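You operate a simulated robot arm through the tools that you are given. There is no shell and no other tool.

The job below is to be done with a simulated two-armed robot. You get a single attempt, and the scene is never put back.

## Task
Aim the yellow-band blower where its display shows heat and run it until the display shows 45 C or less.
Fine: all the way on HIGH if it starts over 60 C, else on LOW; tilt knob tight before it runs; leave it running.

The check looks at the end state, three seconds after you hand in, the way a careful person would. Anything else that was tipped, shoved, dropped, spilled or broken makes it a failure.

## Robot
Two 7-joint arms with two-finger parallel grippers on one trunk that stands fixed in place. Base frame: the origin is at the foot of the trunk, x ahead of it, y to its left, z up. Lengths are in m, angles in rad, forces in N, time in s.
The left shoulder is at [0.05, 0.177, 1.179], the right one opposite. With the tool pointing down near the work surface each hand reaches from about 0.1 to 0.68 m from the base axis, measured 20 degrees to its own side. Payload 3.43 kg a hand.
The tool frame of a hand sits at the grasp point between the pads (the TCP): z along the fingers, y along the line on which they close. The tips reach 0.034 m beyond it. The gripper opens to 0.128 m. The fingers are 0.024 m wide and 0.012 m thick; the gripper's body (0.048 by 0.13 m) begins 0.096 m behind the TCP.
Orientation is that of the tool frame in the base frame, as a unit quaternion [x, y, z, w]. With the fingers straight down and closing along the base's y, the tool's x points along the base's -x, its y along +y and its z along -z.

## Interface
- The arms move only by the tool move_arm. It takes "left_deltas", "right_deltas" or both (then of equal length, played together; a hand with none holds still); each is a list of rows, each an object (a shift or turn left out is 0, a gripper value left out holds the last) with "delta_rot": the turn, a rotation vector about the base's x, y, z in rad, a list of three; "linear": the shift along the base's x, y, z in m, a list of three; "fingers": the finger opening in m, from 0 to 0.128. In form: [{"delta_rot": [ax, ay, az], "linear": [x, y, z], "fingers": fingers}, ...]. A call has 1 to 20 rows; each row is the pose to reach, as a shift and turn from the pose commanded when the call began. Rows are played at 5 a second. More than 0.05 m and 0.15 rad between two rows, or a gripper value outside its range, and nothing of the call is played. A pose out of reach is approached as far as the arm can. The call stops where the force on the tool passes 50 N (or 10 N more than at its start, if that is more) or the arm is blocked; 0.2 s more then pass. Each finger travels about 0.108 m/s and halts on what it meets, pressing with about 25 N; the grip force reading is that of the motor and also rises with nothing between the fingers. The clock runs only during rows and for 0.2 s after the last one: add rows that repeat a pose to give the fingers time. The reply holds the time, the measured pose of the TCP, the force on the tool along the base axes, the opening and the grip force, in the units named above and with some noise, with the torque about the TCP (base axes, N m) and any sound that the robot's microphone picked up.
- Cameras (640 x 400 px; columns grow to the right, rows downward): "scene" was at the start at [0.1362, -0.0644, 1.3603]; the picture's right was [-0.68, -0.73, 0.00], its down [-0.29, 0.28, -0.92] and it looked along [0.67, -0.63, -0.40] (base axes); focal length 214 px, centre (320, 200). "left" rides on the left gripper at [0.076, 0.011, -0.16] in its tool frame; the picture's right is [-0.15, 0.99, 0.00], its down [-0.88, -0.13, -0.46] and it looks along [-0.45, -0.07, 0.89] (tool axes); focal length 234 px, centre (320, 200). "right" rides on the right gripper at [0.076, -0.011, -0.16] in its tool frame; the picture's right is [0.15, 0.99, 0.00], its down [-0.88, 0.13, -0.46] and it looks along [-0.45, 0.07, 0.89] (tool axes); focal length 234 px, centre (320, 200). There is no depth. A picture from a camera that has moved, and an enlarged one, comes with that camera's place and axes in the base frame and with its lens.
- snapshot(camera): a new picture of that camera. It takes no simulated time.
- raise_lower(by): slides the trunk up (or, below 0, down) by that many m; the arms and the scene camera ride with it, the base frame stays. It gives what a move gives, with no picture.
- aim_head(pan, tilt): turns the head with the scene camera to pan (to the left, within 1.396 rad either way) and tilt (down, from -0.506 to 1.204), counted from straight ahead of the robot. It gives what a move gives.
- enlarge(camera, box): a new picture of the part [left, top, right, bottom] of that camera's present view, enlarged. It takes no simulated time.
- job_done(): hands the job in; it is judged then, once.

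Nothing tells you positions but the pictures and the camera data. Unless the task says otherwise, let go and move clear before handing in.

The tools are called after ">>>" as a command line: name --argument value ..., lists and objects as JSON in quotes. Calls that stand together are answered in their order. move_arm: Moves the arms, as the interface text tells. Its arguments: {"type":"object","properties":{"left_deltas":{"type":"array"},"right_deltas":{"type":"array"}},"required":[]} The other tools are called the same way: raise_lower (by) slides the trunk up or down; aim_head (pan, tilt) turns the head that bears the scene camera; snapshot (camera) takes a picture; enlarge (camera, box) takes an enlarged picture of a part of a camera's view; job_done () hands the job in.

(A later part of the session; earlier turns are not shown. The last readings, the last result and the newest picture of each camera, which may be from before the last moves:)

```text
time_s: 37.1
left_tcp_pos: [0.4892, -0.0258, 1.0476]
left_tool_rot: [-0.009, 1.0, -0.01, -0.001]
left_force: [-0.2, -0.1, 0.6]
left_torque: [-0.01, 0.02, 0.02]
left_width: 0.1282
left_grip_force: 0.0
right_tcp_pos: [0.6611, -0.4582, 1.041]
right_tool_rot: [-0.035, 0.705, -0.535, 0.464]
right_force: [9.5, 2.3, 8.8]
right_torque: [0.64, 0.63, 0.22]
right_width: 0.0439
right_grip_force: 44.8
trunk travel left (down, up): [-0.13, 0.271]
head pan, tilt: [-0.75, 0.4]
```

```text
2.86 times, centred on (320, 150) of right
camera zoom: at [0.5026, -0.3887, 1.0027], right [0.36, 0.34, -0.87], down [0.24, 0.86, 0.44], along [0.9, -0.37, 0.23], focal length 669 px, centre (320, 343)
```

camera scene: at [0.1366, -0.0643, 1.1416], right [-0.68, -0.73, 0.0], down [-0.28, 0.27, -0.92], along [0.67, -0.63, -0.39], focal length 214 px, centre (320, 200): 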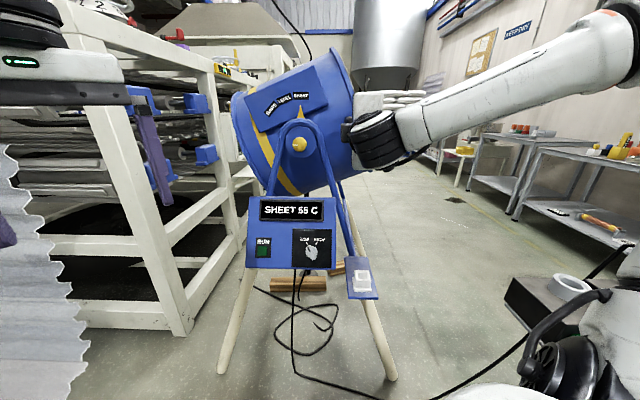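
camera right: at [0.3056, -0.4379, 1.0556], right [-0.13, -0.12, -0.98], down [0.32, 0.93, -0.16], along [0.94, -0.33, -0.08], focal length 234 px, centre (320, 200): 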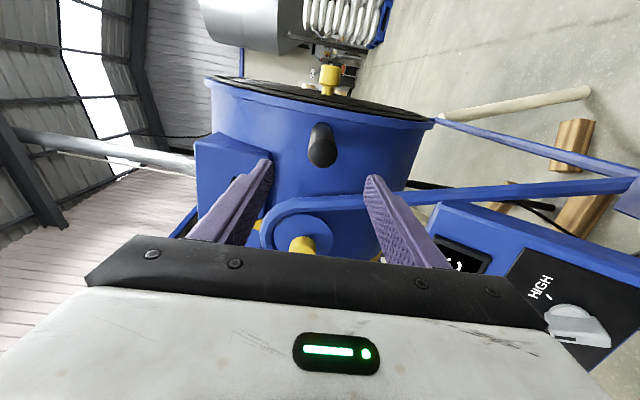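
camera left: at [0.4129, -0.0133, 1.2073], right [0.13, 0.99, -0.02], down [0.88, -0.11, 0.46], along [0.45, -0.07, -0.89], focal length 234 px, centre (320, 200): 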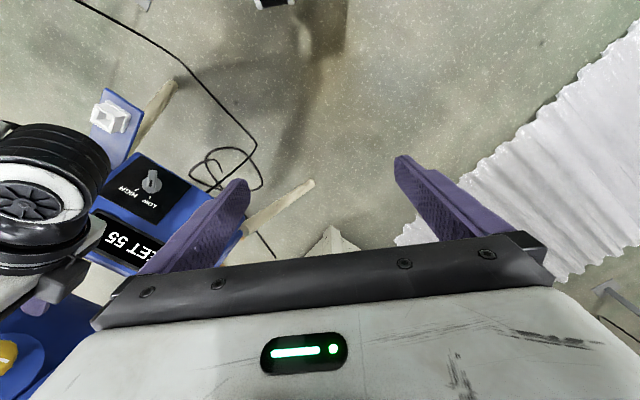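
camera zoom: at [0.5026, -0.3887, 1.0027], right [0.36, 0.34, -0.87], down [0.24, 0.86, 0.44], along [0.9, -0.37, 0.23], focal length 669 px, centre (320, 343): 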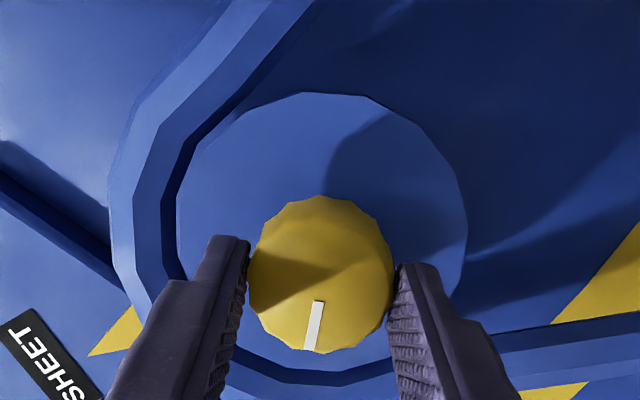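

It turns freely and the forces are modest. I'll keep going clockwise with small centre corrections.

>>> move_arm --right_deltas '[{"linear": [0.0009, 0.0008, 0.0026]}, {"linear": [0.0009, 0.0008, 0.0031], "delta_rot": [0.0828, -0.0869, 0]}, {"linear": [0.0009, 0.0008, 0.0037], "delta_rot": [0.1656, -0.1738, 0]}, {"linear": [0.0008, 0.0008, 0.0041], "delta_rot": [0.2484, -0.2606, 0]}, {"linear": [0.0007, 0.0006, 0.0046], "delta_rot": [0.3312, -0.3475, 0]}, {"linear": [0.0005, 0.0005, 0.0051], "delta_rot": [0.414, -0.4344, 0]}]'

>>> enlarge --camera "right" --box '[240, 80, 400, 220]'

```text
time_s: 38.5
left_tcp_pos: [0.4884, -0.0249, 1.048]
left_tool_rot: [-0.009, 1.0, -0.008, 0.001]
left_force: [-0.7, -0.4, 0.5]
left_torque: [0.0, -0.02, -0.03]
left_width: 0.1284
left_grip_force: 0.3
right_tcp_pos: [0.661, -0.4602, 1.0426]
right_tool_rot: [0.176, 0.687, -0.374, 0.597]
right_force: [-23.6, 10.0, -16.0]
right_torque: [0.45, 0.43, 0.46]
right_width: 0.0438
right_grip_force: 45.1
trunk travel left (down, up): [-0.13, 0.271]
head pan, tilt: [-0.75, 0.4]
```

```text
2.86 times, centred on (320, 150) of right
camera zoom: at [0.5256, -0.3663, 0.9744], right [0.65, 0.62, -0.44], down [-0.03, 0.6, 0.8], along [0.76, -0.51, 0.4], focal length 669 px, centre (320, 343)
```

zoom: 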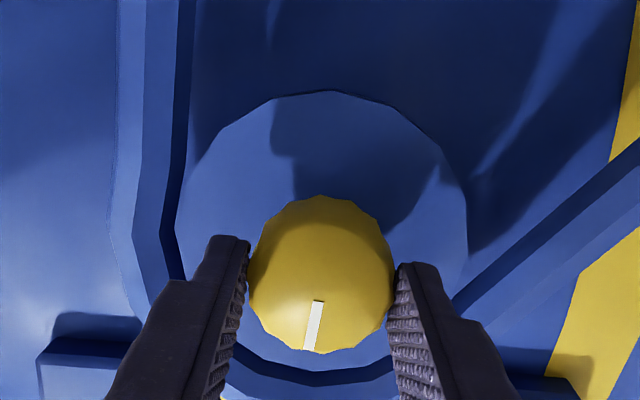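

There's some sideways and axial load (about 25 N), so I'll ease the hand slightly before turning further.

>>> move_arm --right_deltas '[{"linear": [-0.0028, 0.0001, -0.003]}, {"linear": [-0.0028, 0.0001, -0.003]}]'

```text
time_s: 39.1
left_tcp_pos: [0.4899, -0.0248, 1.0471]
left_tool_rot: [-0.009, 1.0, -0.008, -0.002]
left_force: [0.5, -0.9, 0.1]
left_torque: [-0.01, 0.0, -0.01]
left_width: 0.128
left_grip_force: 0.1
right_tcp_pos: [0.6595, -0.4596, 1.0425]
right_tool_rot: [0.175, 0.684, -0.375, 0.6]
right_force: [11.5, -3.5, 0.3]
right_torque: [0.89, 0.86, 0.9]
right_width: 0.0437
right_grip_force: 45.0
trunk travel left (down, up): [-0.13, 0.271]
head pan, tilt: [-0.75, 0.4]
```

The loads dropped. I'm continuing clockwise past the original 12 o'clock mark, in steps.

>>> move_arm --right_deltas '[{"linear": [0.0004, -0.0004, 0.0002], "delta_rot": [0.0828, -0.0869, 0]}, {"linear": [0.0004, -0.0004, 0.0003], "delta_rot": [0.1656, -0.1738, 0]}, {"linear": [0.0004, -0.0004, 0.0004], "delta_rot": [0.2415, -0.2534, 0]}]'

>>> enlarge --camera "right" --box '[240, 80, 400, 220]'

```text
time_s: 39.9
left_tcp_pos: [0.4888, -0.0259, 1.0474]
left_tool_rot: [-0.01, 1.0, -0.009, 0.0]
left_force: [-0.2, 0.5, 0.1]
left_torque: [0.02, 0.0, 0.01]
left_width: 0.128
left_grip_force: 0.0
right_tcp_pos: [0.6586, -0.4601, 1.0416]
right_tool_rot: [0.292, 0.644, -0.265, 0.655]
right_force: [5.5, -3.9, -0.5]
right_torque: [-0.49, 0.53, 0.72]
right_width: 0.044
right_grip_force: 45.0
trunk travel left (down, up): [-0.13, 0.271]
head pan, tilt: [-0.75, 0.4]
```

```text
2.86 times, centred on (320, 150) of right
camera zoom: at [0.5435, -0.3493, 0.9649], right [0.72, 0.69, -0.11], down [-0.25, 0.4, 0.89], along [0.65, -0.61, 0.45], focal length 669 px, centre (320, 343)
```

zoom: 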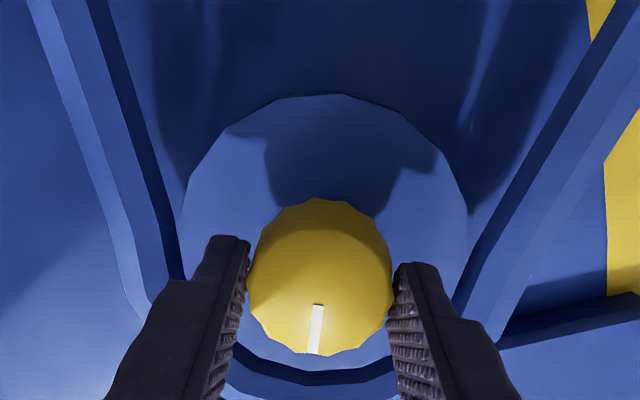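

The torque about the knob axis has risen to about 0.7 N·m near 12 o'clock, so it's tightening. I'll turn a bit more clockwise to seat it and watch the mark.

>>> move_arm --right_deltas '[{"linear": [0, 0, 0], "delta_rot": [0.0483, -0.0507, 0]}, {"linear": [0, 0, 0], "delta_rot": [0.0966, -0.1014, 0]}, {"linear": [0, 0, 0], "delta_rot": [0.138, -0.145, 0]}]'

>>> enlarge --camera "right" --box '[240, 80, 400, 220]'

>>> enlarge --camera "scene" --box '[230, 60, 400, 200]'

```text
time_s: 40.7
left_tcp_pos: [0.4887, -0.0268, 1.0461]
left_tool_rot: [-0.009, 1.0, -0.009, -0.001]
left_force: [-0.2, 0.6, 0.3]
left_torque: [-0.02, 0.01, -0.04]
left_width: 0.1279
left_grip_force: 0.0
right_tcp_pos: [0.6573, -0.4604, 1.0409]
right_tool_rot: [0.353, 0.612, -0.197, 0.679]
right_force: [2.7, -4.3, 0.6]
right_torque: [-0.47, 0.68, 0.69]
right_width: 0.0432
right_grip_force: 45.0
trunk travel left (down, up): [-0.13, 0.271]
head pan, tilt: [-0.75, 0.4]
```

```text
2.86 times, centred on (320, 150) of right
camera zoom: at [0.5539, -0.3388, 0.9652], right [0.72, 0.69, 0.09], down [-0.37, 0.27, 0.89], along [0.58, -0.67, 0.45], focal length 669 px, centre (320, 343)
```

zoom: 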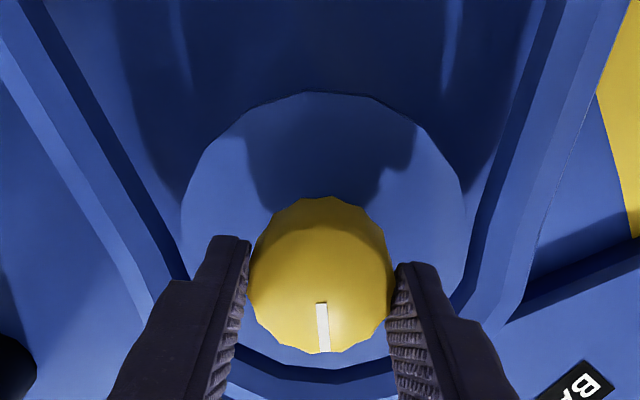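

```text
2.86 times, centred on (315, 130) of scene
camera zoom: at [0.1369, -0.0645, 1.1415], right [-0.68, -0.73, 0.0], down [-0.28, 0.27, -0.92], along [0.67, -0.63, -0.39], focal length 613 px, centre (334, 400)
```

zoom: 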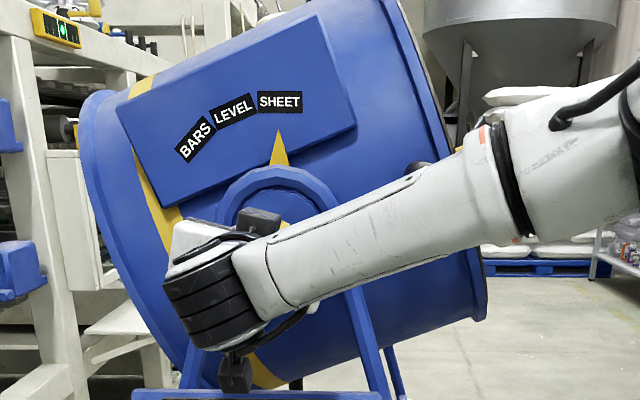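

The gripper now slips around the stationary knob at about 0.8 N·m, so the knob is at its tight stop. I'll release, back off and check the mark and the scale.

>>> move_arm --right_deltas '[{"fingers": 0.06}, {"fingers": 0.06}, {"linear": [-0.0138, 0.0145, 0], "fingers": 0.06}, {"linear": [-0.0345, 0.0362, 0], "fingers": 0.06}, {"linear": [-0.0621, 0.0652, 0], "fingers": 0.06}]'

>>> snapshot --camera "right"

>>> enlarge --camera "right" --box '[250, 90, 400, 220]'

>>> enlarge --camera "left" --box '[0, 240, 160, 400]'

>>> enlarge --camera "scene" --box '[230, 60, 400, 200]'

```text
time_s: 41.9
left_tcp_pos: [0.4886, -0.0252, 1.0479]
left_tool_rot: [-0.009, 1.0, -0.009, -0.001]
left_force: [0.3, -0.2, 0.5]
left_torque: [0.02, -0.02, 0.0]
left_width: 0.128
left_grip_force: 0.0
right_tcp_pos: [0.5963, -0.3929, 1.0412]
right_tool_rot: [0.355, 0.612, -0.199, 0.679]
right_force: [0.2, 0.6, -0.4]
right_torque: [0.02, 0.0, 0.02]
right_width: 0.0601
right_grip_force: 0.0
trunk travel left (down, up): [-0.13, 0.271]
head pan, tilt: [-0.75, 0.4]
```

```text
taken
camera right: at [0.4916, -0.272, 0.9647], right [0.72, 0.69, 0.09], down [-0.38, 0.27, 0.89], along [0.58, -0.67, 0.45], focal length 234 px, centre (320, 200)
```

right: 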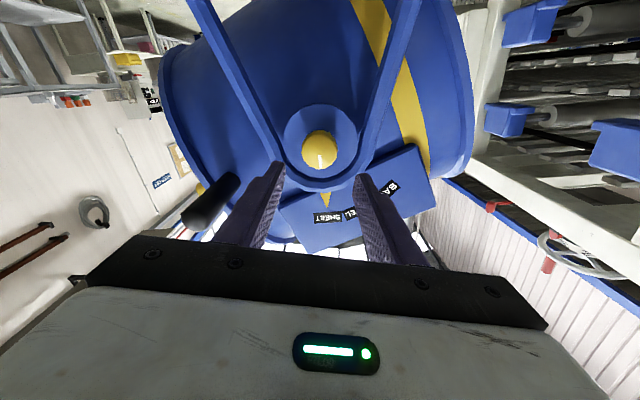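

```text
3.08 times, centred on (325, 155) of right
camera zoom: at [0.4916, -0.272, 0.9647], right [0.72, 0.69, 0.09], down [-0.38, 0.27, 0.89], along [0.58, -0.67, 0.45], focal length 720 px, centre (305, 338)
```

zoom: 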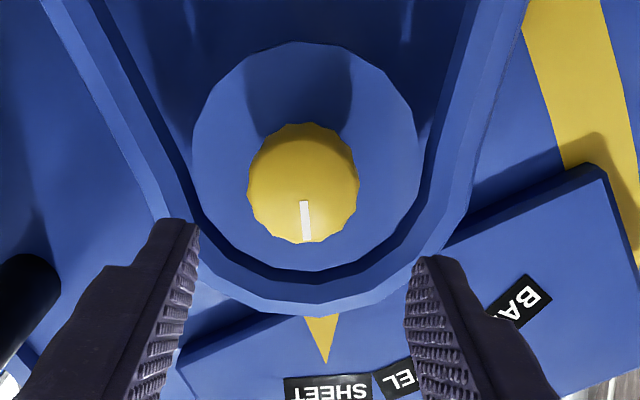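

```text
2.50 times, centred on (80, 320) of left
camera zoom: at [0.413, -0.0134, 1.2073], right [0.13, 0.99, -0.02], down [0.88, -0.11, 0.46], along [0.45, -0.07, -0.89], focal length 585 px, centre (920, -100)
```

zoom: 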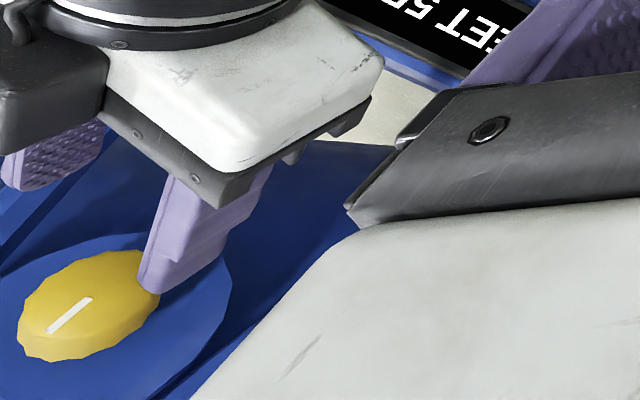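

```text
2.86 times, centred on (315, 130) of scene
camera zoom: at [0.1366, -0.0643, 1.1416], right [-0.68, -0.73, 0.0], down [-0.28, 0.27, -0.92], along [0.67, -0.63, -0.39], focal length 613 px, centre (334, 400)
```

zoom: 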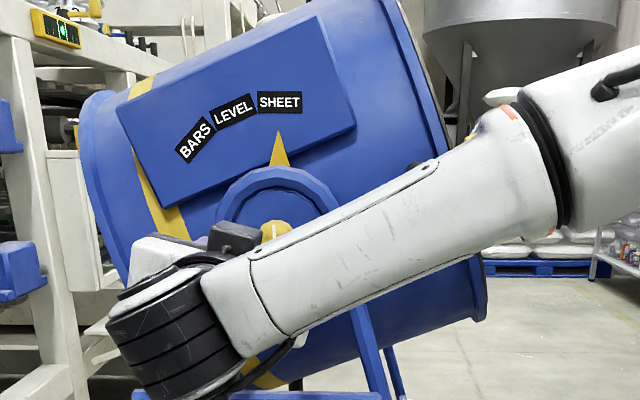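

The mark is back at exactly 12 o'clock, and SHEET sits over the pointer. To be sure it's locked, I'll put closed fingers under the handle and press up gently.

>>> move_arm --right_deltas '[{"linear": [-0.01, 0.005, 0.004], "delta_rot": [-0.083, 0.087, 0], "fingers": 0.0}, {"linear": [-0.04, -0.022, 0.008], "delta_rot": [-0.166, 0.174, 0], "fingers": 0.0}, {"linear": [-0.07, -0.05, 0.012], "delta_rot": [-0.166, 0.174, 0], "fingers": 0.0}, {"linear": [-0.1, -0.08, 0.014], "delta_rot": [-0.166, 0.174, 0], "fingers": 0.0}, {"linear": [-0.1173, -0.1118, 0.015], "delta_rot": [-0.166, 0.174, 0], "fingers": 0.0}]'

>>> snapshot --camera "right"

>>> snapshot --camera "scene"

>>> enlarge --camera "scene" --box '[230, 60, 400, 200]'

```text
time_s: 43.1
left_tcp_pos: [0.4879, -0.0245, 1.0481]
left_tool_rot: [-0.009, 1.0, -0.009, 0.0]
left_force: [-0.4, 0.7, 0.4]
left_torque: [0.02, -0.01, -0.02]
left_width: 0.1279
left_grip_force: 0.0
right_tcp_pos: [0.479, -0.5064, 1.0548]
right_tool_rot: [0.277, 0.65, -0.278, 0.651]
right_force: [-0.4, -0.5, -1.3]
right_torque: [0.0, 0.0, 0.03]
right_width: 0.0003
right_grip_force: 25.2
trunk travel left (down, up): [-0.13, 0.271]
head pan, tilt: [-0.75, 0.4]
```

```text
taken
camera right: at [0.3611, -0.3978, 0.9784], right [0.72, 0.68, -0.15], down [-0.22, 0.42, 0.88], along [0.66, -0.6, 0.45], focal length 234 px, centre (320, 200)
```

right: 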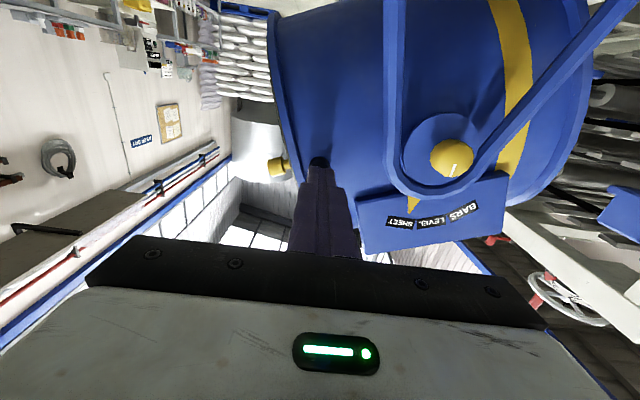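

```text
taken
camera scene: at [0.1365, -0.0642, 1.1416], right [-0.68, -0.73, 0.0], down [-0.28, 0.27, -0.92], along [0.67, -0.63, -0.39], focal length 214 px, centre (320, 200)
```

scene: 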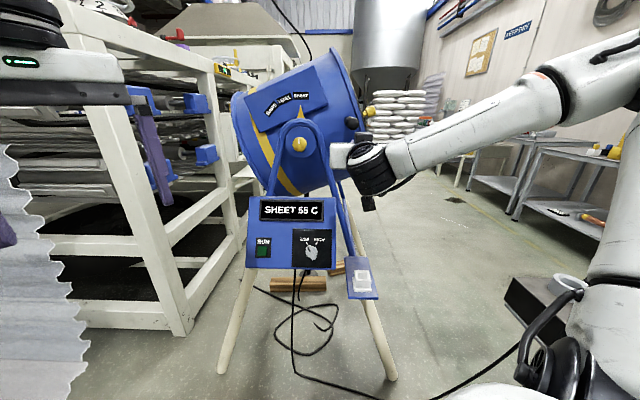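

```text
2.86 times, centred on (315, 130) of scene
camera zoom: at [0.1365, -0.0642, 1.1416], right [-0.68, -0.73, 0.0], down [-0.28, 0.27, -0.92], along [0.67, -0.63, -0.39], focal length 613 px, centre (334, 400)
```

zoom: 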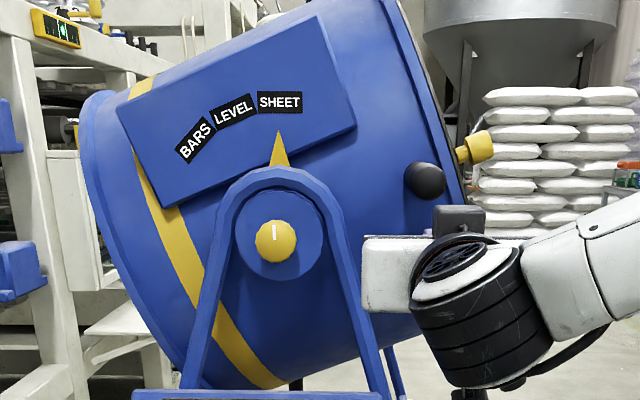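

The view confirms the mark is at 12 o'clock and SHEET is aligned. I'll slide the closed fingers under the handle and press up lightly.

>>> move_arm --right_deltas '[{"linear": [0.0207, -0.0217, 0]}, {"linear": [0.0414, -0.0434, 0]}, {"linear": [0.0614, -0.0644, 0]}, {"linear": [0.0614, -0.0644, 0.01]}, {"linear": [0.0614, -0.0644, 0.015]}]'

>>> enlarge --camera "scene" --box '[230, 60, 400, 200]'

>>> snapshot --camera "right"

```text
time_s: 44.3
left_tcp_pos: [0.4881, -0.0255, 1.0479]
left_tool_rot: [-0.01, 1.0, -0.009, 0.0]
left_force: [-0.3, -0.6, 0.4]
left_torque: [-0.01, -0.01, -0.04]
left_width: 0.128
left_grip_force: 0.1
right_tcp_pos: [0.5405, -0.5713, 1.0713]
right_tool_rot: [0.278, 0.65, -0.278, 0.65]
right_force: [0.1, 0.3, -0.3]
right_torque: [0.02, 0.0, -0.02]
right_width: 0.0
right_grip_force: 24.8
trunk travel left (down, up): [-0.13, 0.271]
head pan, tilt: [-0.75, 0.4]
```

```text
2.86 times, centred on (315, 130) of scene
camera zoom: at [0.1365, -0.0642, 1.1416], right [-0.68, -0.73, 0.0], down [-0.28, 0.27, -0.92], along [0.67, -0.63, -0.39], focal length 613 px, centre (334, 400)
```

zoom: 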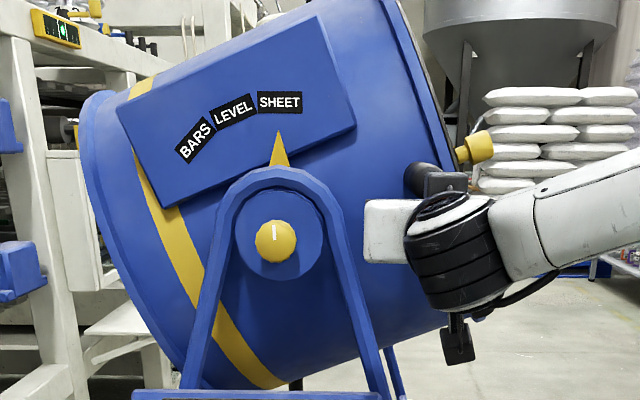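

```text
taken
camera right: at [0.4231, -0.4627, 0.9961], right [0.72, 0.68, -0.15], down [-0.22, 0.42, 0.88], along [0.66, -0.6, 0.45], focal length 234 px, centre (320, 200)
```

right: 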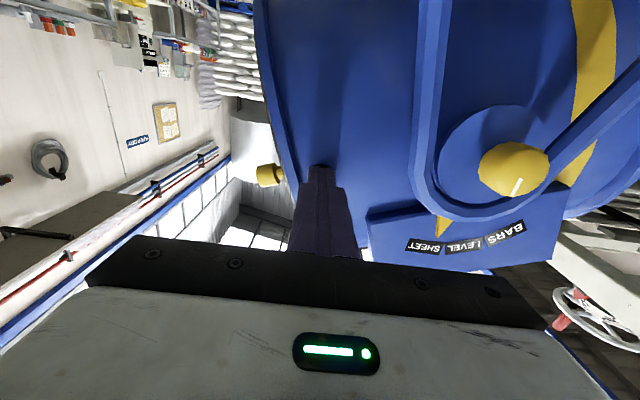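

>>> move_arm --right_deltas '[{"linear": [0, 0, 0.003]}, {"linear": [0, 0, 0.005]}, {"linear": [0, 0, 0.007]}]'

```text
time_s: 45.1
left_tcp_pos: [0.4884, -0.026, 1.0484]
left_tool_rot: [-0.009, 1.0, -0.008, -0.001]
left_force: [0.0, 0.7, -0.7]
left_torque: [0.03, 0.03, -0.02]
left_width: 0.1279
left_grip_force: 0.0
right_tcp_pos: [0.541, -0.5733, 1.0734]
right_tool_rot: [0.28, 0.654, -0.277, 0.646]
right_force: [-10.8, 8.9, -23.0]
right_torque: [-0.35, -0.3, 0.06]
right_width: 0.0001
right_grip_force: 25.1
trunk travel left (down, up): [-0.13, 0.271]
head pan, tilt: [-0.75, 0.4]
```

The handle resists 23 N upward, compared with about 5–9 N when it was loose, so it's locked. I'll lower away and confirm the aim is unchanged.

>>> move_arm --right_deltas '[{"linear": [0, 0, -0.01]}, {"linear": [0, 0, -0.022]}, {"linear": [-0.0207, 0.0217, -0.022]}, {"linear": [-0.0483, 0.0507, -0.022]}, {"linear": [-0.0759, 0.0796, -0.022]}, {"linear": [-0.1, 0.105, -0.022]}]'

>>> enlarge --camera "scene" --box '[230, 60, 400, 200]'

>>> snapshot --camera "scene"

```text
time_s: 46.5
left_tcp_pos: [0.4888, -0.0241, 1.0487]
left_tool_rot: [-0.01, 1.0, -0.009, 0.0]
left_force: [-0.4, -0.4, -0.3]
left_torque: [0.02, 0.0, 0.01]
left_width: 0.1278
left_grip_force: 0.0
right_tcp_pos: [0.4392, -0.4648, 1.0558]
right_tool_rot: [0.279, 0.65, -0.277, 0.651]
right_force: [0.2, 0.4, -0.8]
right_torque: [-0.02, 0.02, 0.01]
right_width: 0.0
right_grip_force: 25.1
trunk travel left (down, up): [-0.13, 0.271]
head pan, tilt: [-0.75, 0.4]
```

```text
2.86 times, centred on (315, 130) of scene
camera zoom: at [0.1365, -0.0642, 1.1416], right [-0.68, -0.73, 0.0], down [-0.28, 0.27, -0.92], along [0.67, -0.63, -0.39], focal length 613 px, centre (334, 400)
```

zoom: 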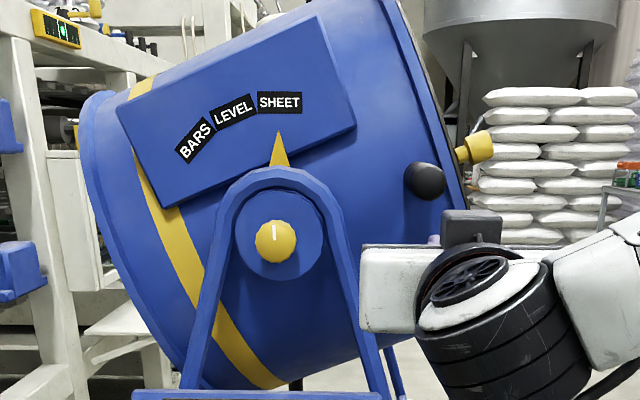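

```text
taken
camera scene: at [0.1365, -0.0642, 1.1416], right [-0.68, -0.73, 0.0], down [-0.28, 0.27, -0.92], along [0.67, -0.63, -0.39], focal length 214 px, centre (320, 200)
```

scene: 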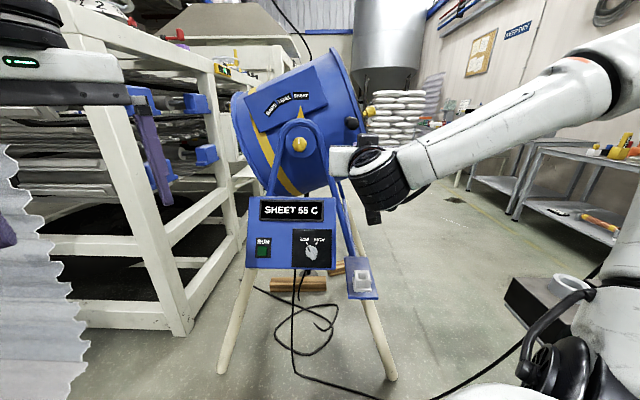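

The aim is unchanged and the tilt is locked. Next is the RUN button, so I'll get fresh views of the panel to pin down its position and tilt.

>>> enlarge --camera "left" --box '[60, 120, 260, 320]'

>>> enlarge --camera "scene" --box '[230, 180, 350, 280]'

>>> snapshot --camera "left"

```text
2.00 times, centred on (160, 220) of left
camera zoom: at [0.4129, -0.0133, 1.2073], right [0.13, 0.99, -0.02], down [0.88, -0.11, 0.46], along [0.45, -0.07, -0.89], focal length 468 px, centre (640, 160)
```

zoom: 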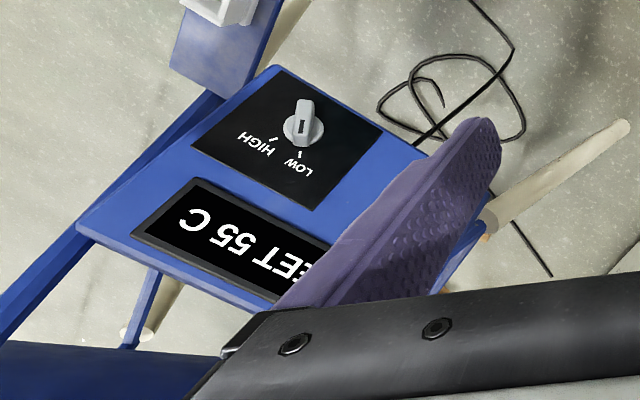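

```text
4.00 times, centred on (290, 230) of scene
camera zoom: at [0.1365, -0.0642, 1.1416], right [-0.68, -0.73, 0.0], down [-0.28, 0.27, -0.92], along [0.67, -0.63, -0.39], focal length 858 px, centre (440, 80)
```

zoom: 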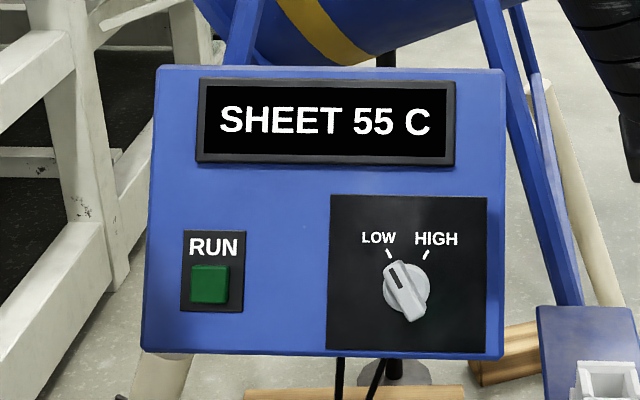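

```text
taken
camera left: at [0.4129, -0.0133, 1.2073], right [0.13, 0.99, -0.02], down [0.88, -0.11, 0.46], along [0.45, -0.07, -0.89], focal length 234 px, centre (320, 200)
```

left: 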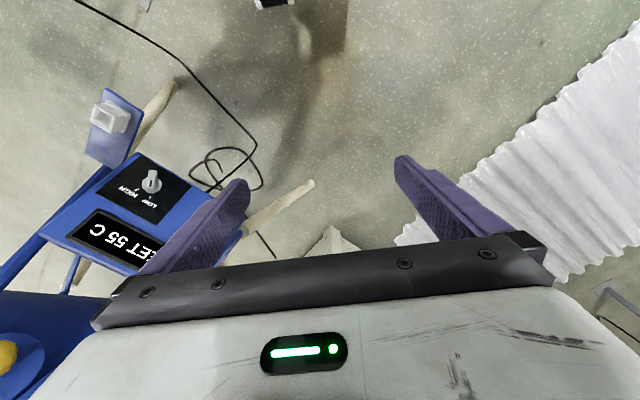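

The panel leans back about 30 degrees, and the RUN button is near (0.665, -0.311, 0.734). I'll pull the left hand back out of the way and bring the right hand, pitched down about 31 degrees with fingers closed, toward the panel.

>>> move_arm --right_deltas '[{"delta_rot": [0.0716, 0.0697, 0], "linear": [0.0, 0.03, -0.02]}, {"delta_rot": [0.143, 0.139, 0], "linear": [0.0, 0.065, -0.045]}, {"delta_rot": [0.215, 0.209, 0], "linear": [0.01, 0.1, -0.075]}, {"delta_rot": [0.286, 0.279, 0], "linear": [0.02, 0.135, -0.105]}, {"delta_rot": [0.358, 0.3485, 0], "linear": [0.03, 0.165, -0.135]}, {"delta_rot": [0.39, 0.38, 0], "linear": [0.04, 0.195, -0.165]}]' --left_deltas '[{"linear": [-0.02, 0.012, 0.02]}, {"linear": [-0.04, 0.025, 0.04]}, {"linear": [-0.06, 0.04, 0.06]}, {"linear": [-0.08, 0.055, 0.08]}, {"linear": [-0.1, 0.07, 0.1]}, {"linear": [-0.12, 0.08, 0.12]}]'

>>> snapshot --camera "right"

>>> snapshot --camera "scene"

>>> snapshot --camera "left"

```text
time_s: 47.9
left_tcp_pos: [0.362, 0.0443, 1.1614]
left_tool_rot: [0.001, 1.0, -0.002, 0.002]
left_force: [1.3, -0.2, 0.6]
left_torque: [-0.03, 0.01, -0.04]
left_width: 0.128
left_grip_force: 0.1
right_tcp_pos: [0.4814, -0.2701, 0.8907]
right_tool_rot: [0.342, 0.801, -0.195, 0.451]
right_force: [-0.2, 0.4, -0.1]
right_torque: [-0.01, -0.04, -0.01]
right_width: 0.0001
right_grip_force: 25.3
trunk travel left (down, up): [-0.13, 0.271]
head pan, tilt: [-0.75, 0.4]
```

```text
taken
camera right: at [0.3522, -0.1494, 0.9091], right [0.66, 0.74, -0.13], down [0.14, 0.04, 0.99], along [0.73, -0.67, -0.08], focal length 234 px, centre (320, 200)
```

right: 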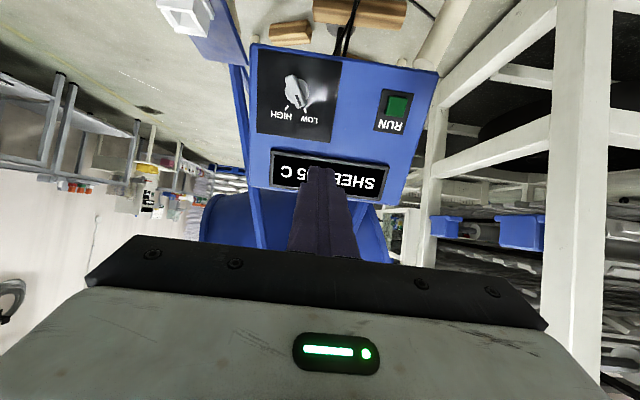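

```text
taken
camera scene: at [0.1365, -0.0644, 1.1416], right [-0.68, -0.73, 0.0], down [-0.28, 0.27, -0.92], along [0.67, -0.63, -0.39], focal length 214 px, centre (320, 200)
```

scene: 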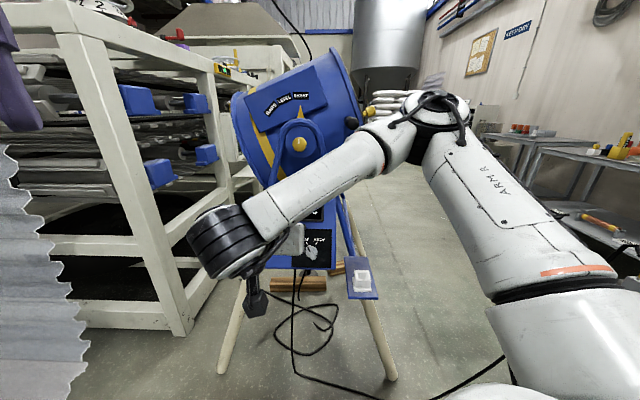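

```text
taken
camera left: at [0.286, 0.0551, 1.321], right [0.15, 0.99, 0.0], down [0.88, -0.13, 0.46], along [0.45, -0.07, -0.89], focal length 234 px, centre (320, 200)
```

left: 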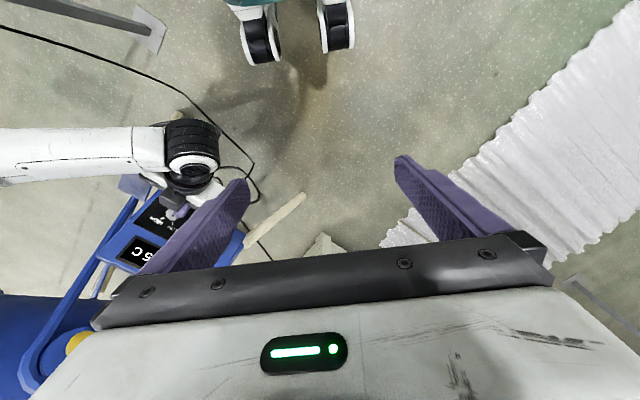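

I have the RUN button in the right camera view. I'll move to a standoff about 8 cm in front of it and re-check.

>>> move_arm --right_deltas '[{"linear": [0.025, 0.01, -0.03]}, {"linear": [0.05, 0.018, -0.06]}, {"linear": [0.08, 0.02, -0.085]}, {"linear": [0.105, 0.02, -0.105]}, {"linear": [0.125, 0.019, -0.12]}]'

>>> snapshot --camera "right"

>>> enlarge --camera "right" --box '[250, 60, 430, 220]'

>>> snapshot --camera "left"

>>> snapshot --camera "scene"

```text
time_s: 49.1
left_tcp_pos: [0.3629, 0.0442, 1.1617]
left_tool_rot: [0.001, 1.0, -0.002, 0.002]
left_force: [0.1, -0.2, -1.5]
left_torque: [0.04, 0.01, -0.03]
left_width: 0.1278
left_grip_force: 0.1
right_tcp_pos: [0.5701, -0.3062, 0.8048]
right_tool_rot: [0.341, 0.801, -0.195, 0.451]
right_force: [-0.2, -1.0, -0.3]
right_torque: [-0.03, -0.02, 0.01]
right_width: 0.0
right_grip_force: 25.2
right hand out of reach, approached as far as the arm can: row 2, 3, 4, 5
trunk travel left (down, up): [-0.13, 0.271]
head pan, tilt: [-0.75, 0.4]
```

```text
taken
camera right: at [0.4418, -0.186, 0.8223], right [0.66, 0.74, -0.13], down [0.14, 0.04, 0.99], along [0.74, -0.67, -0.08], focal length 234 px, centre (320, 200)
```

right: 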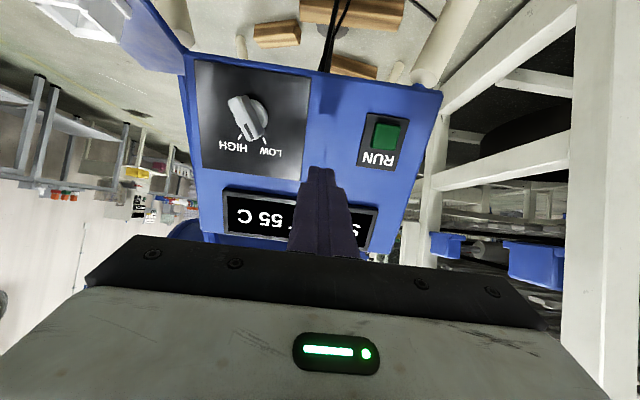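

```text
2.50 times, centred on (340, 140) of right
camera zoom: at [0.4418, -0.186, 0.8223], right [0.66, 0.74, -0.13], down [0.14, 0.04, 0.99], along [0.74, -0.67, -0.08], focal length 585 px, centre (270, 350)
```

zoom: 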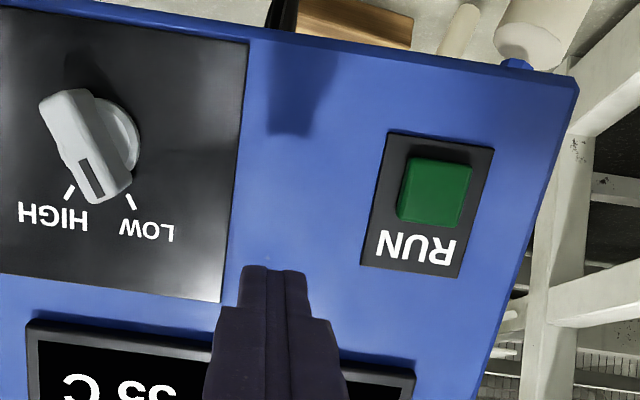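

```text
taken
camera left: at [0.2865, 0.0555, 1.3209], right [0.15, 0.99, 0.0], down [0.88, -0.13, 0.46], along [0.45, -0.07, -0.89], focal length 234 px, centre (320, 200)
```

left: 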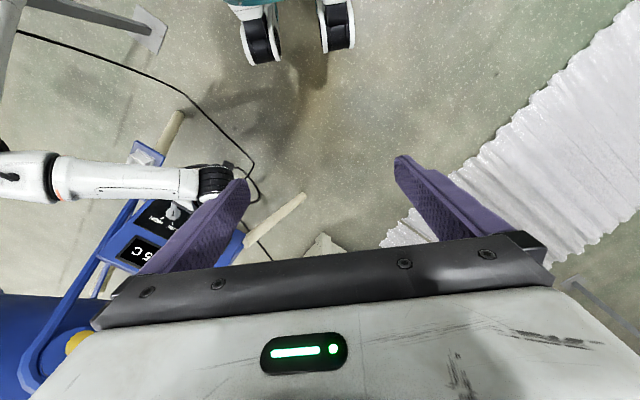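

```text
taken
camera scene: at [0.1365, -0.0642, 1.1416], right [-0.68, -0.73, 0.0], down [-0.28, 0.27, -0.92], along [0.67, -0.63, -0.39], focal length 214 px, centre (320, 200)
```

scene: 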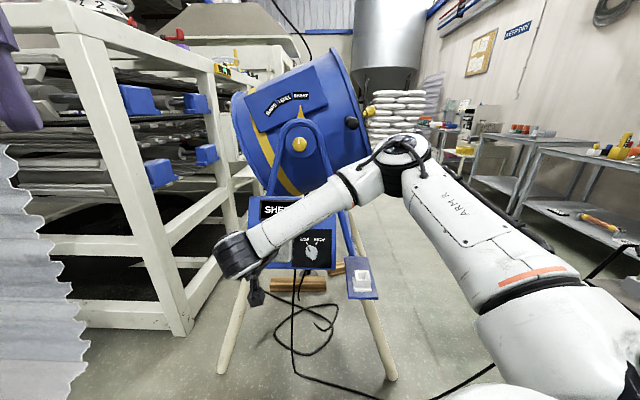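

The wrist is near its limit at this pitch. The button is at about (0.685, -0.317, 0.7195), so I'll pitch the fingers down more steeply while moving in front of it.

>>> move_arm --right_deltas '[{"delta_rot": [0.08, 0.076, 0], "linear": [0.0, 0.012, 0.0]}, {"delta_rot": [0.159, 0.152, 0], "linear": [0.015, 0.024, 0.0]}, {"delta_rot": [0.239, 0.228, 0], "linear": [0.04, 0.034, -0.01]}, {"delta_rot": [0.3155, 0.301, 0], "linear": [0.066, 0.041, -0.028]}]'

>>> snapshot --camera "right"

>>> snapshot --camera "scene"

```text
time_s: 50.1
left_tcp_pos: [0.3626, 0.0451, 1.1613]
left_tool_rot: [0.0, 1.0, -0.002, 0.001]
left_force: [-0.3, 0.6, -0.2]
left_torque: [0.02, 0.01, -0.04]
left_width: 0.1282
left_grip_force: 0.2
right_tcp_pos: [0.6044, -0.2921, 0.7874]
right_tool_rot: [0.374, 0.881, -0.113, 0.267]
right_force: [0.0, -0.1, 0.4]
right_torque: [0.02, -0.01, -0.01]
right_width: 0.0001
right_grip_force: 24.8
right hand out of reach, approached as far as the arm can: row 2, 3, 4
trunk travel left (down, up): [-0.13, 0.271]
head pan, tilt: [-0.75, 0.4]
```

```text
taken
camera right: at [0.4913, -0.1902, 0.8777], right [0.63, 0.77, -0.08], down [0.43, -0.26, 0.87], along [0.65, -0.58, -0.49], focal length 234 px, centre (320, 200)
```

right: 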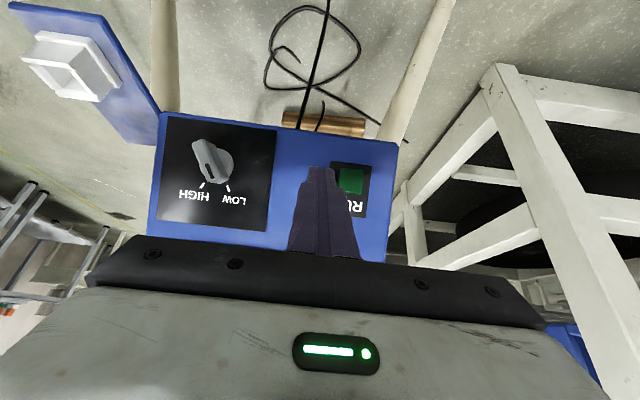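

```text
taken
camera scene: at [0.1366, -0.0642, 1.1416], right [-0.68, -0.73, 0.0], down [-0.28, 0.27, -0.92], along [0.67, -0.63, -0.39], focal length 214 px, centre (320, 200)
```

scene: 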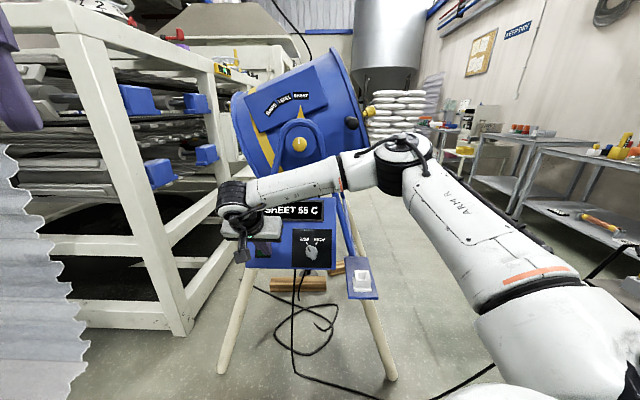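

The wrist limit is stopping me moving further left at this heading. I'll rotate the hand toward a more natural heading while shifting left, still about 6 cm clear of the panel.

>>> move_arm --right_deltas '[{"delta_rot": [0, 0, 0.12], "linear": [0.003, 0.006, 0.0]}, {"delta_rot": [0, 0, 0.24], "linear": [0.01, 0.014, 0.0]}, {"delta_rot": [0, 0, 0.36], "linear": [0.018, 0.022, 0.0]}, {"delta_rot": [0, 0, 0.48], "linear": [0.025, 0.03, 0.0]}]'

>>> snapshot --camera "right"

>>> snapshot --camera "scene"

```text
time_s: 51.1
left_tcp_pos: [0.3628, 0.0439, 1.1616]
left_tool_rot: [0.0, 1.0, -0.002, 0.002]
left_force: [0.5, 0.4, -0.3]
left_torque: [0.0, -0.01, -0.05]
left_width: 0.1279
left_grip_force: 0.1
right_tcp_pos: [0.6304, -0.261, 0.7889]
right_tool_rot: [0.154, 0.944, -0.049, 0.287]
right_force: [0.3, 0.4, -0.6]
right_torque: [0.0, -0.03, 0.01]
right_width: 0.0
right_grip_force: 25.3
trunk travel left (down, up): [-0.13, 0.271]
head pan, tilt: [-0.75, 0.4]
```

```text
taken
camera right: at [0.4829, -0.2229, 0.8788], right [0.2, 0.98, -0.09], down [0.5, -0.02, 0.87], along [0.85, -0.22, -0.49], focal length 234 px, centre (320, 200)
```

right: 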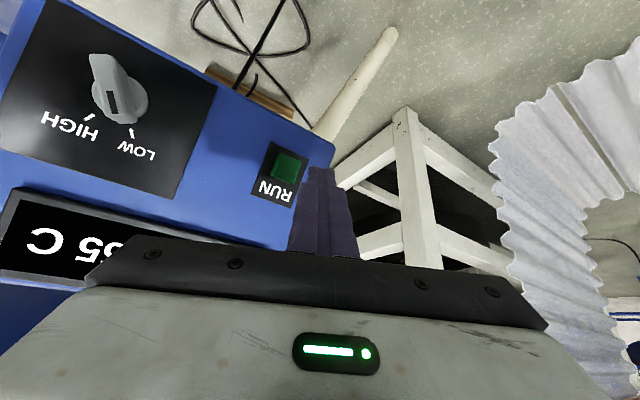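

```text
taken
camera scene: at [0.1365, -0.0642, 1.1416], right [-0.68, -0.73, 0.0], down [-0.28, 0.27, -0.92], along [0.67, -0.63, -0.39], focal length 214 px, centre (320, 200)
```

scene: 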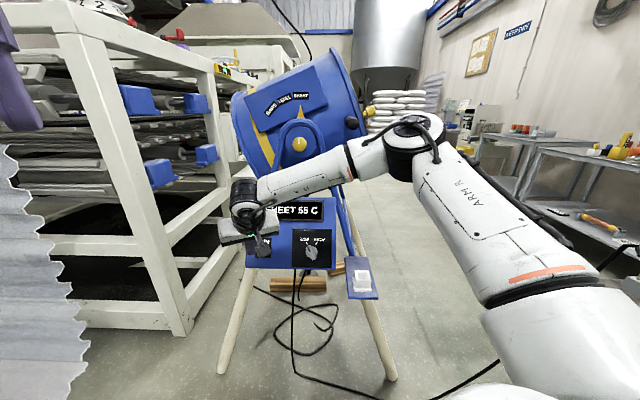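

This heading works, and the fingertips are about 7 cm in front of the button. I'll correct the in-plane offset and advance along the panel normal to about 2 cm away.

>>> move_arm --right_deltas '[{"linear": [-0.008, 0.003, -0.015]}, {"linear": [0.004, -0.0096, -0.0248]}, {"linear": [0.016, -0.0222, -0.0347]}]'

>>> enlarge --camera "right" --box '[220, 100, 400, 240]'

>>> enlarge --camera "scene" --box '[210, 170, 350, 280]'

>>> snapshot --camera "left"

```text
time_s: 51.9
left_tcp_pos: [0.3634, 0.0449, 1.1617]
left_tool_rot: [0.0, 1.0, -0.002, 0.003]
left_force: [-1.0, 0.5, 0.7]
left_torque: [0.02, 0.03, -0.02]
left_width: 0.1278
left_grip_force: 0.0
right_tcp_pos: [0.645, -0.2843, 0.753]
right_tool_rot: [0.154, 0.944, -0.049, 0.288]
right_force: [0.1, -0.3, 0.5]
right_torque: [-0.01, 0.03, 0.02]
right_width: 0.0001
right_grip_force: 25.0
trunk travel left (down, up): [-0.13, 0.271]
head pan, tilt: [-0.75, 0.4]
```

```text
2.86 times, centred on (310, 170) of right
camera zoom: at [0.4988, -0.2461, 0.8434], right [0.2, 0.98, -0.09], down [0.5, -0.03, 0.87], along [0.84, -0.22, -0.49], focal length 669 px, centre (349, 286)
```

zoom: 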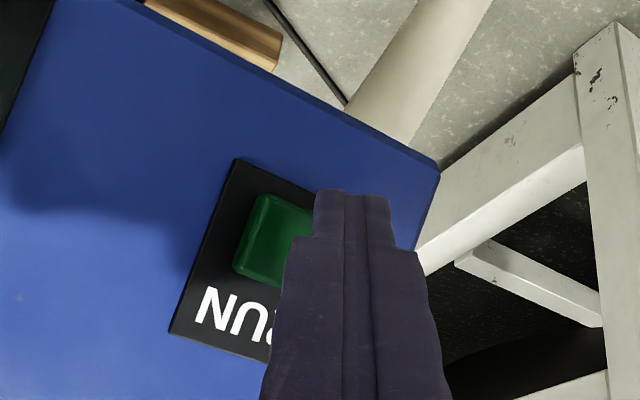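

```text
3.64 times, centred on (280, 225) of scene
camera zoom: at [0.1366, -0.0643, 1.1415], right [-0.68, -0.73, 0.0], down [-0.28, 0.27, -0.92], along [0.67, -0.63, -0.39], focal length 780 px, centre (466, 109)
```

zoom: 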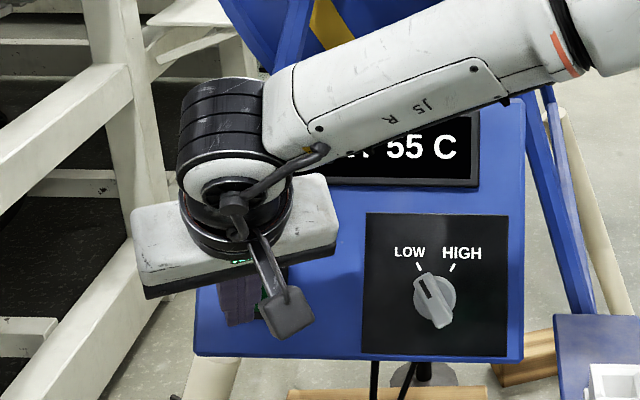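

```text
taken
camera left: at [0.2866, 0.0554, 1.3209], right [0.15, 0.99, 0.0], down [0.88, -0.13, 0.46], along [0.45, -0.07, -0.89], focal length 234 px, centre (320, 200)
```

left: 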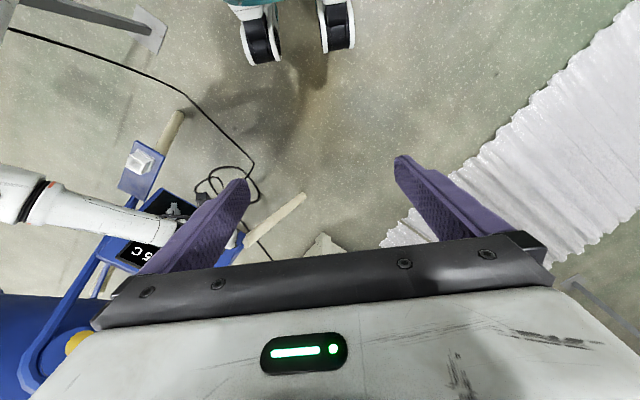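

The leading corner of the fingertips should land on the button centre after about 25 mm more travel. I'll advance most of the way, then press gently.

>>> move_arm --right_deltas '[{"linear": [0.0066, -0.0069, -0.0054]}, {"linear": [0.012, -0.0126, -0.0098]}]'

>>> enlarge --camera "right" --box '[220, 100, 400, 240]'

```text
time_s: 52.5
left_tcp_pos: [0.3631, 0.0448, 1.1614]
left_tool_rot: [-0.001, 1.0, -0.002, 0.002]
left_force: [-0.1, 0.4, 0.3]
left_torque: [0.0, -0.02, 0.0]
left_width: 0.1279
left_grip_force: 0.1
right_tcp_pos: [0.6567, -0.2977, 0.743]
right_tool_rot: [0.153, 0.944, -0.049, 0.286]
right_force: [1.0, -0.1, 0.1]
right_torque: [-0.03, -0.01, -0.01]
right_width: 0.0
right_grip_force: 24.6
trunk travel left (down, up): [-0.13, 0.271]
head pan, tilt: [-0.75, 0.4]
```

```text
2.86 times, centred on (310, 170) of right
camera zoom: at [0.5106, -0.259, 0.8336], right [0.2, 0.98, -0.09], down [0.5, -0.03, 0.87], along [0.84, -0.22, -0.49], focal length 669 px, centre (349, 286)
```

zoom: 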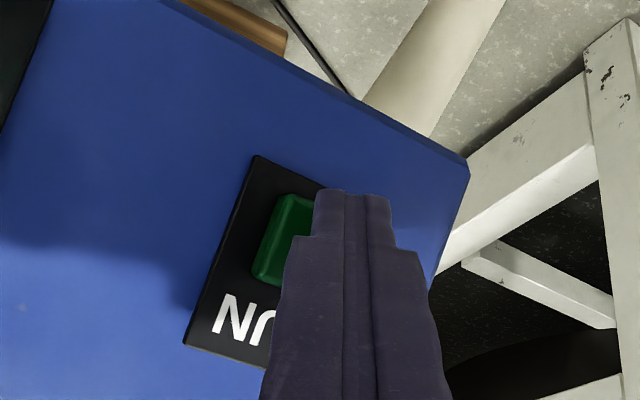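

>>> move_arm --right_deltas '[{"linear": [0.0018, -0.0044, -0.002]}, {"linear": [0.003, -0.0057, -0.003]}, {"linear": [0.0042, -0.007, -0.0039]}]'

>>> enlarge --camera "scene" --box '[210, 170, 350, 280]'

>>> enlarge --camera "right" --box '[220, 100, 400, 240]'

```text
time_s: 53.3
left_tcp_pos: [0.3625, 0.0442, 1.1616]
left_tool_rot: [0.0, 1.0, -0.002, 0.002]
left_force: [-0.4, 0.7, 0.4]
left_torque: [0.01, -0.02, 0.02]
left_width: 0.128
left_grip_force: 0.1
right_tcp_pos: [0.6603, -0.3034, 0.7399]
right_tool_rot: [0.154, 0.945, -0.048, 0.286]
right_force: [-1.8, 1.6, 0.5]
right_torque: [0.04, 0.03, 0.01]
right_width: 0.0
right_grip_force: 24.4
trunk travel left (down, up): [-0.13, 0.271]
head pan, tilt: [-0.75, 0.4]
heard: click
```

```text
3.64 times, centred on (280, 225) of scene
camera zoom: at [0.1364, -0.0641, 1.1416], right [-0.68, -0.73, 0.0], down [-0.28, 0.27, -0.92], along [0.67, -0.63, -0.39], focal length 780 px, centre (466, 109)
```

zoom: 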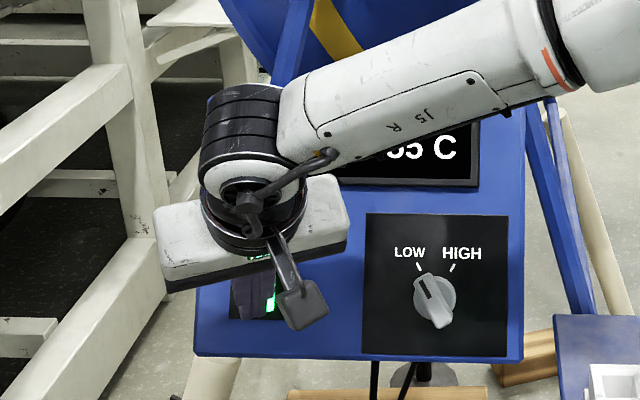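

```text
2.86 times, centred on (310, 170) of right
camera zoom: at [0.5143, -0.2654, 0.8302], right [0.2, 0.98, -0.09], down [0.5, -0.03, 0.87], along [0.84, -0.22, -0.49], focal length 669 px, centre (349, 286)
```

zoom: 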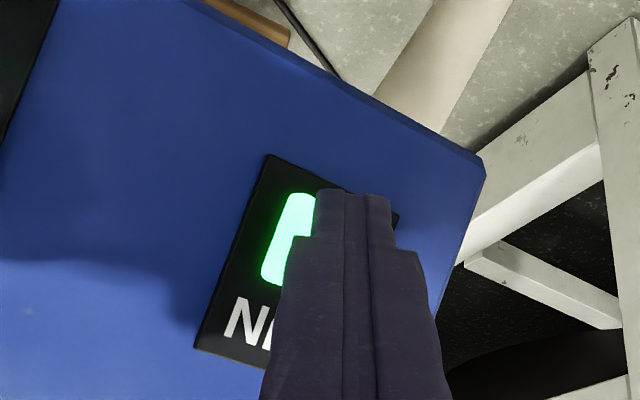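

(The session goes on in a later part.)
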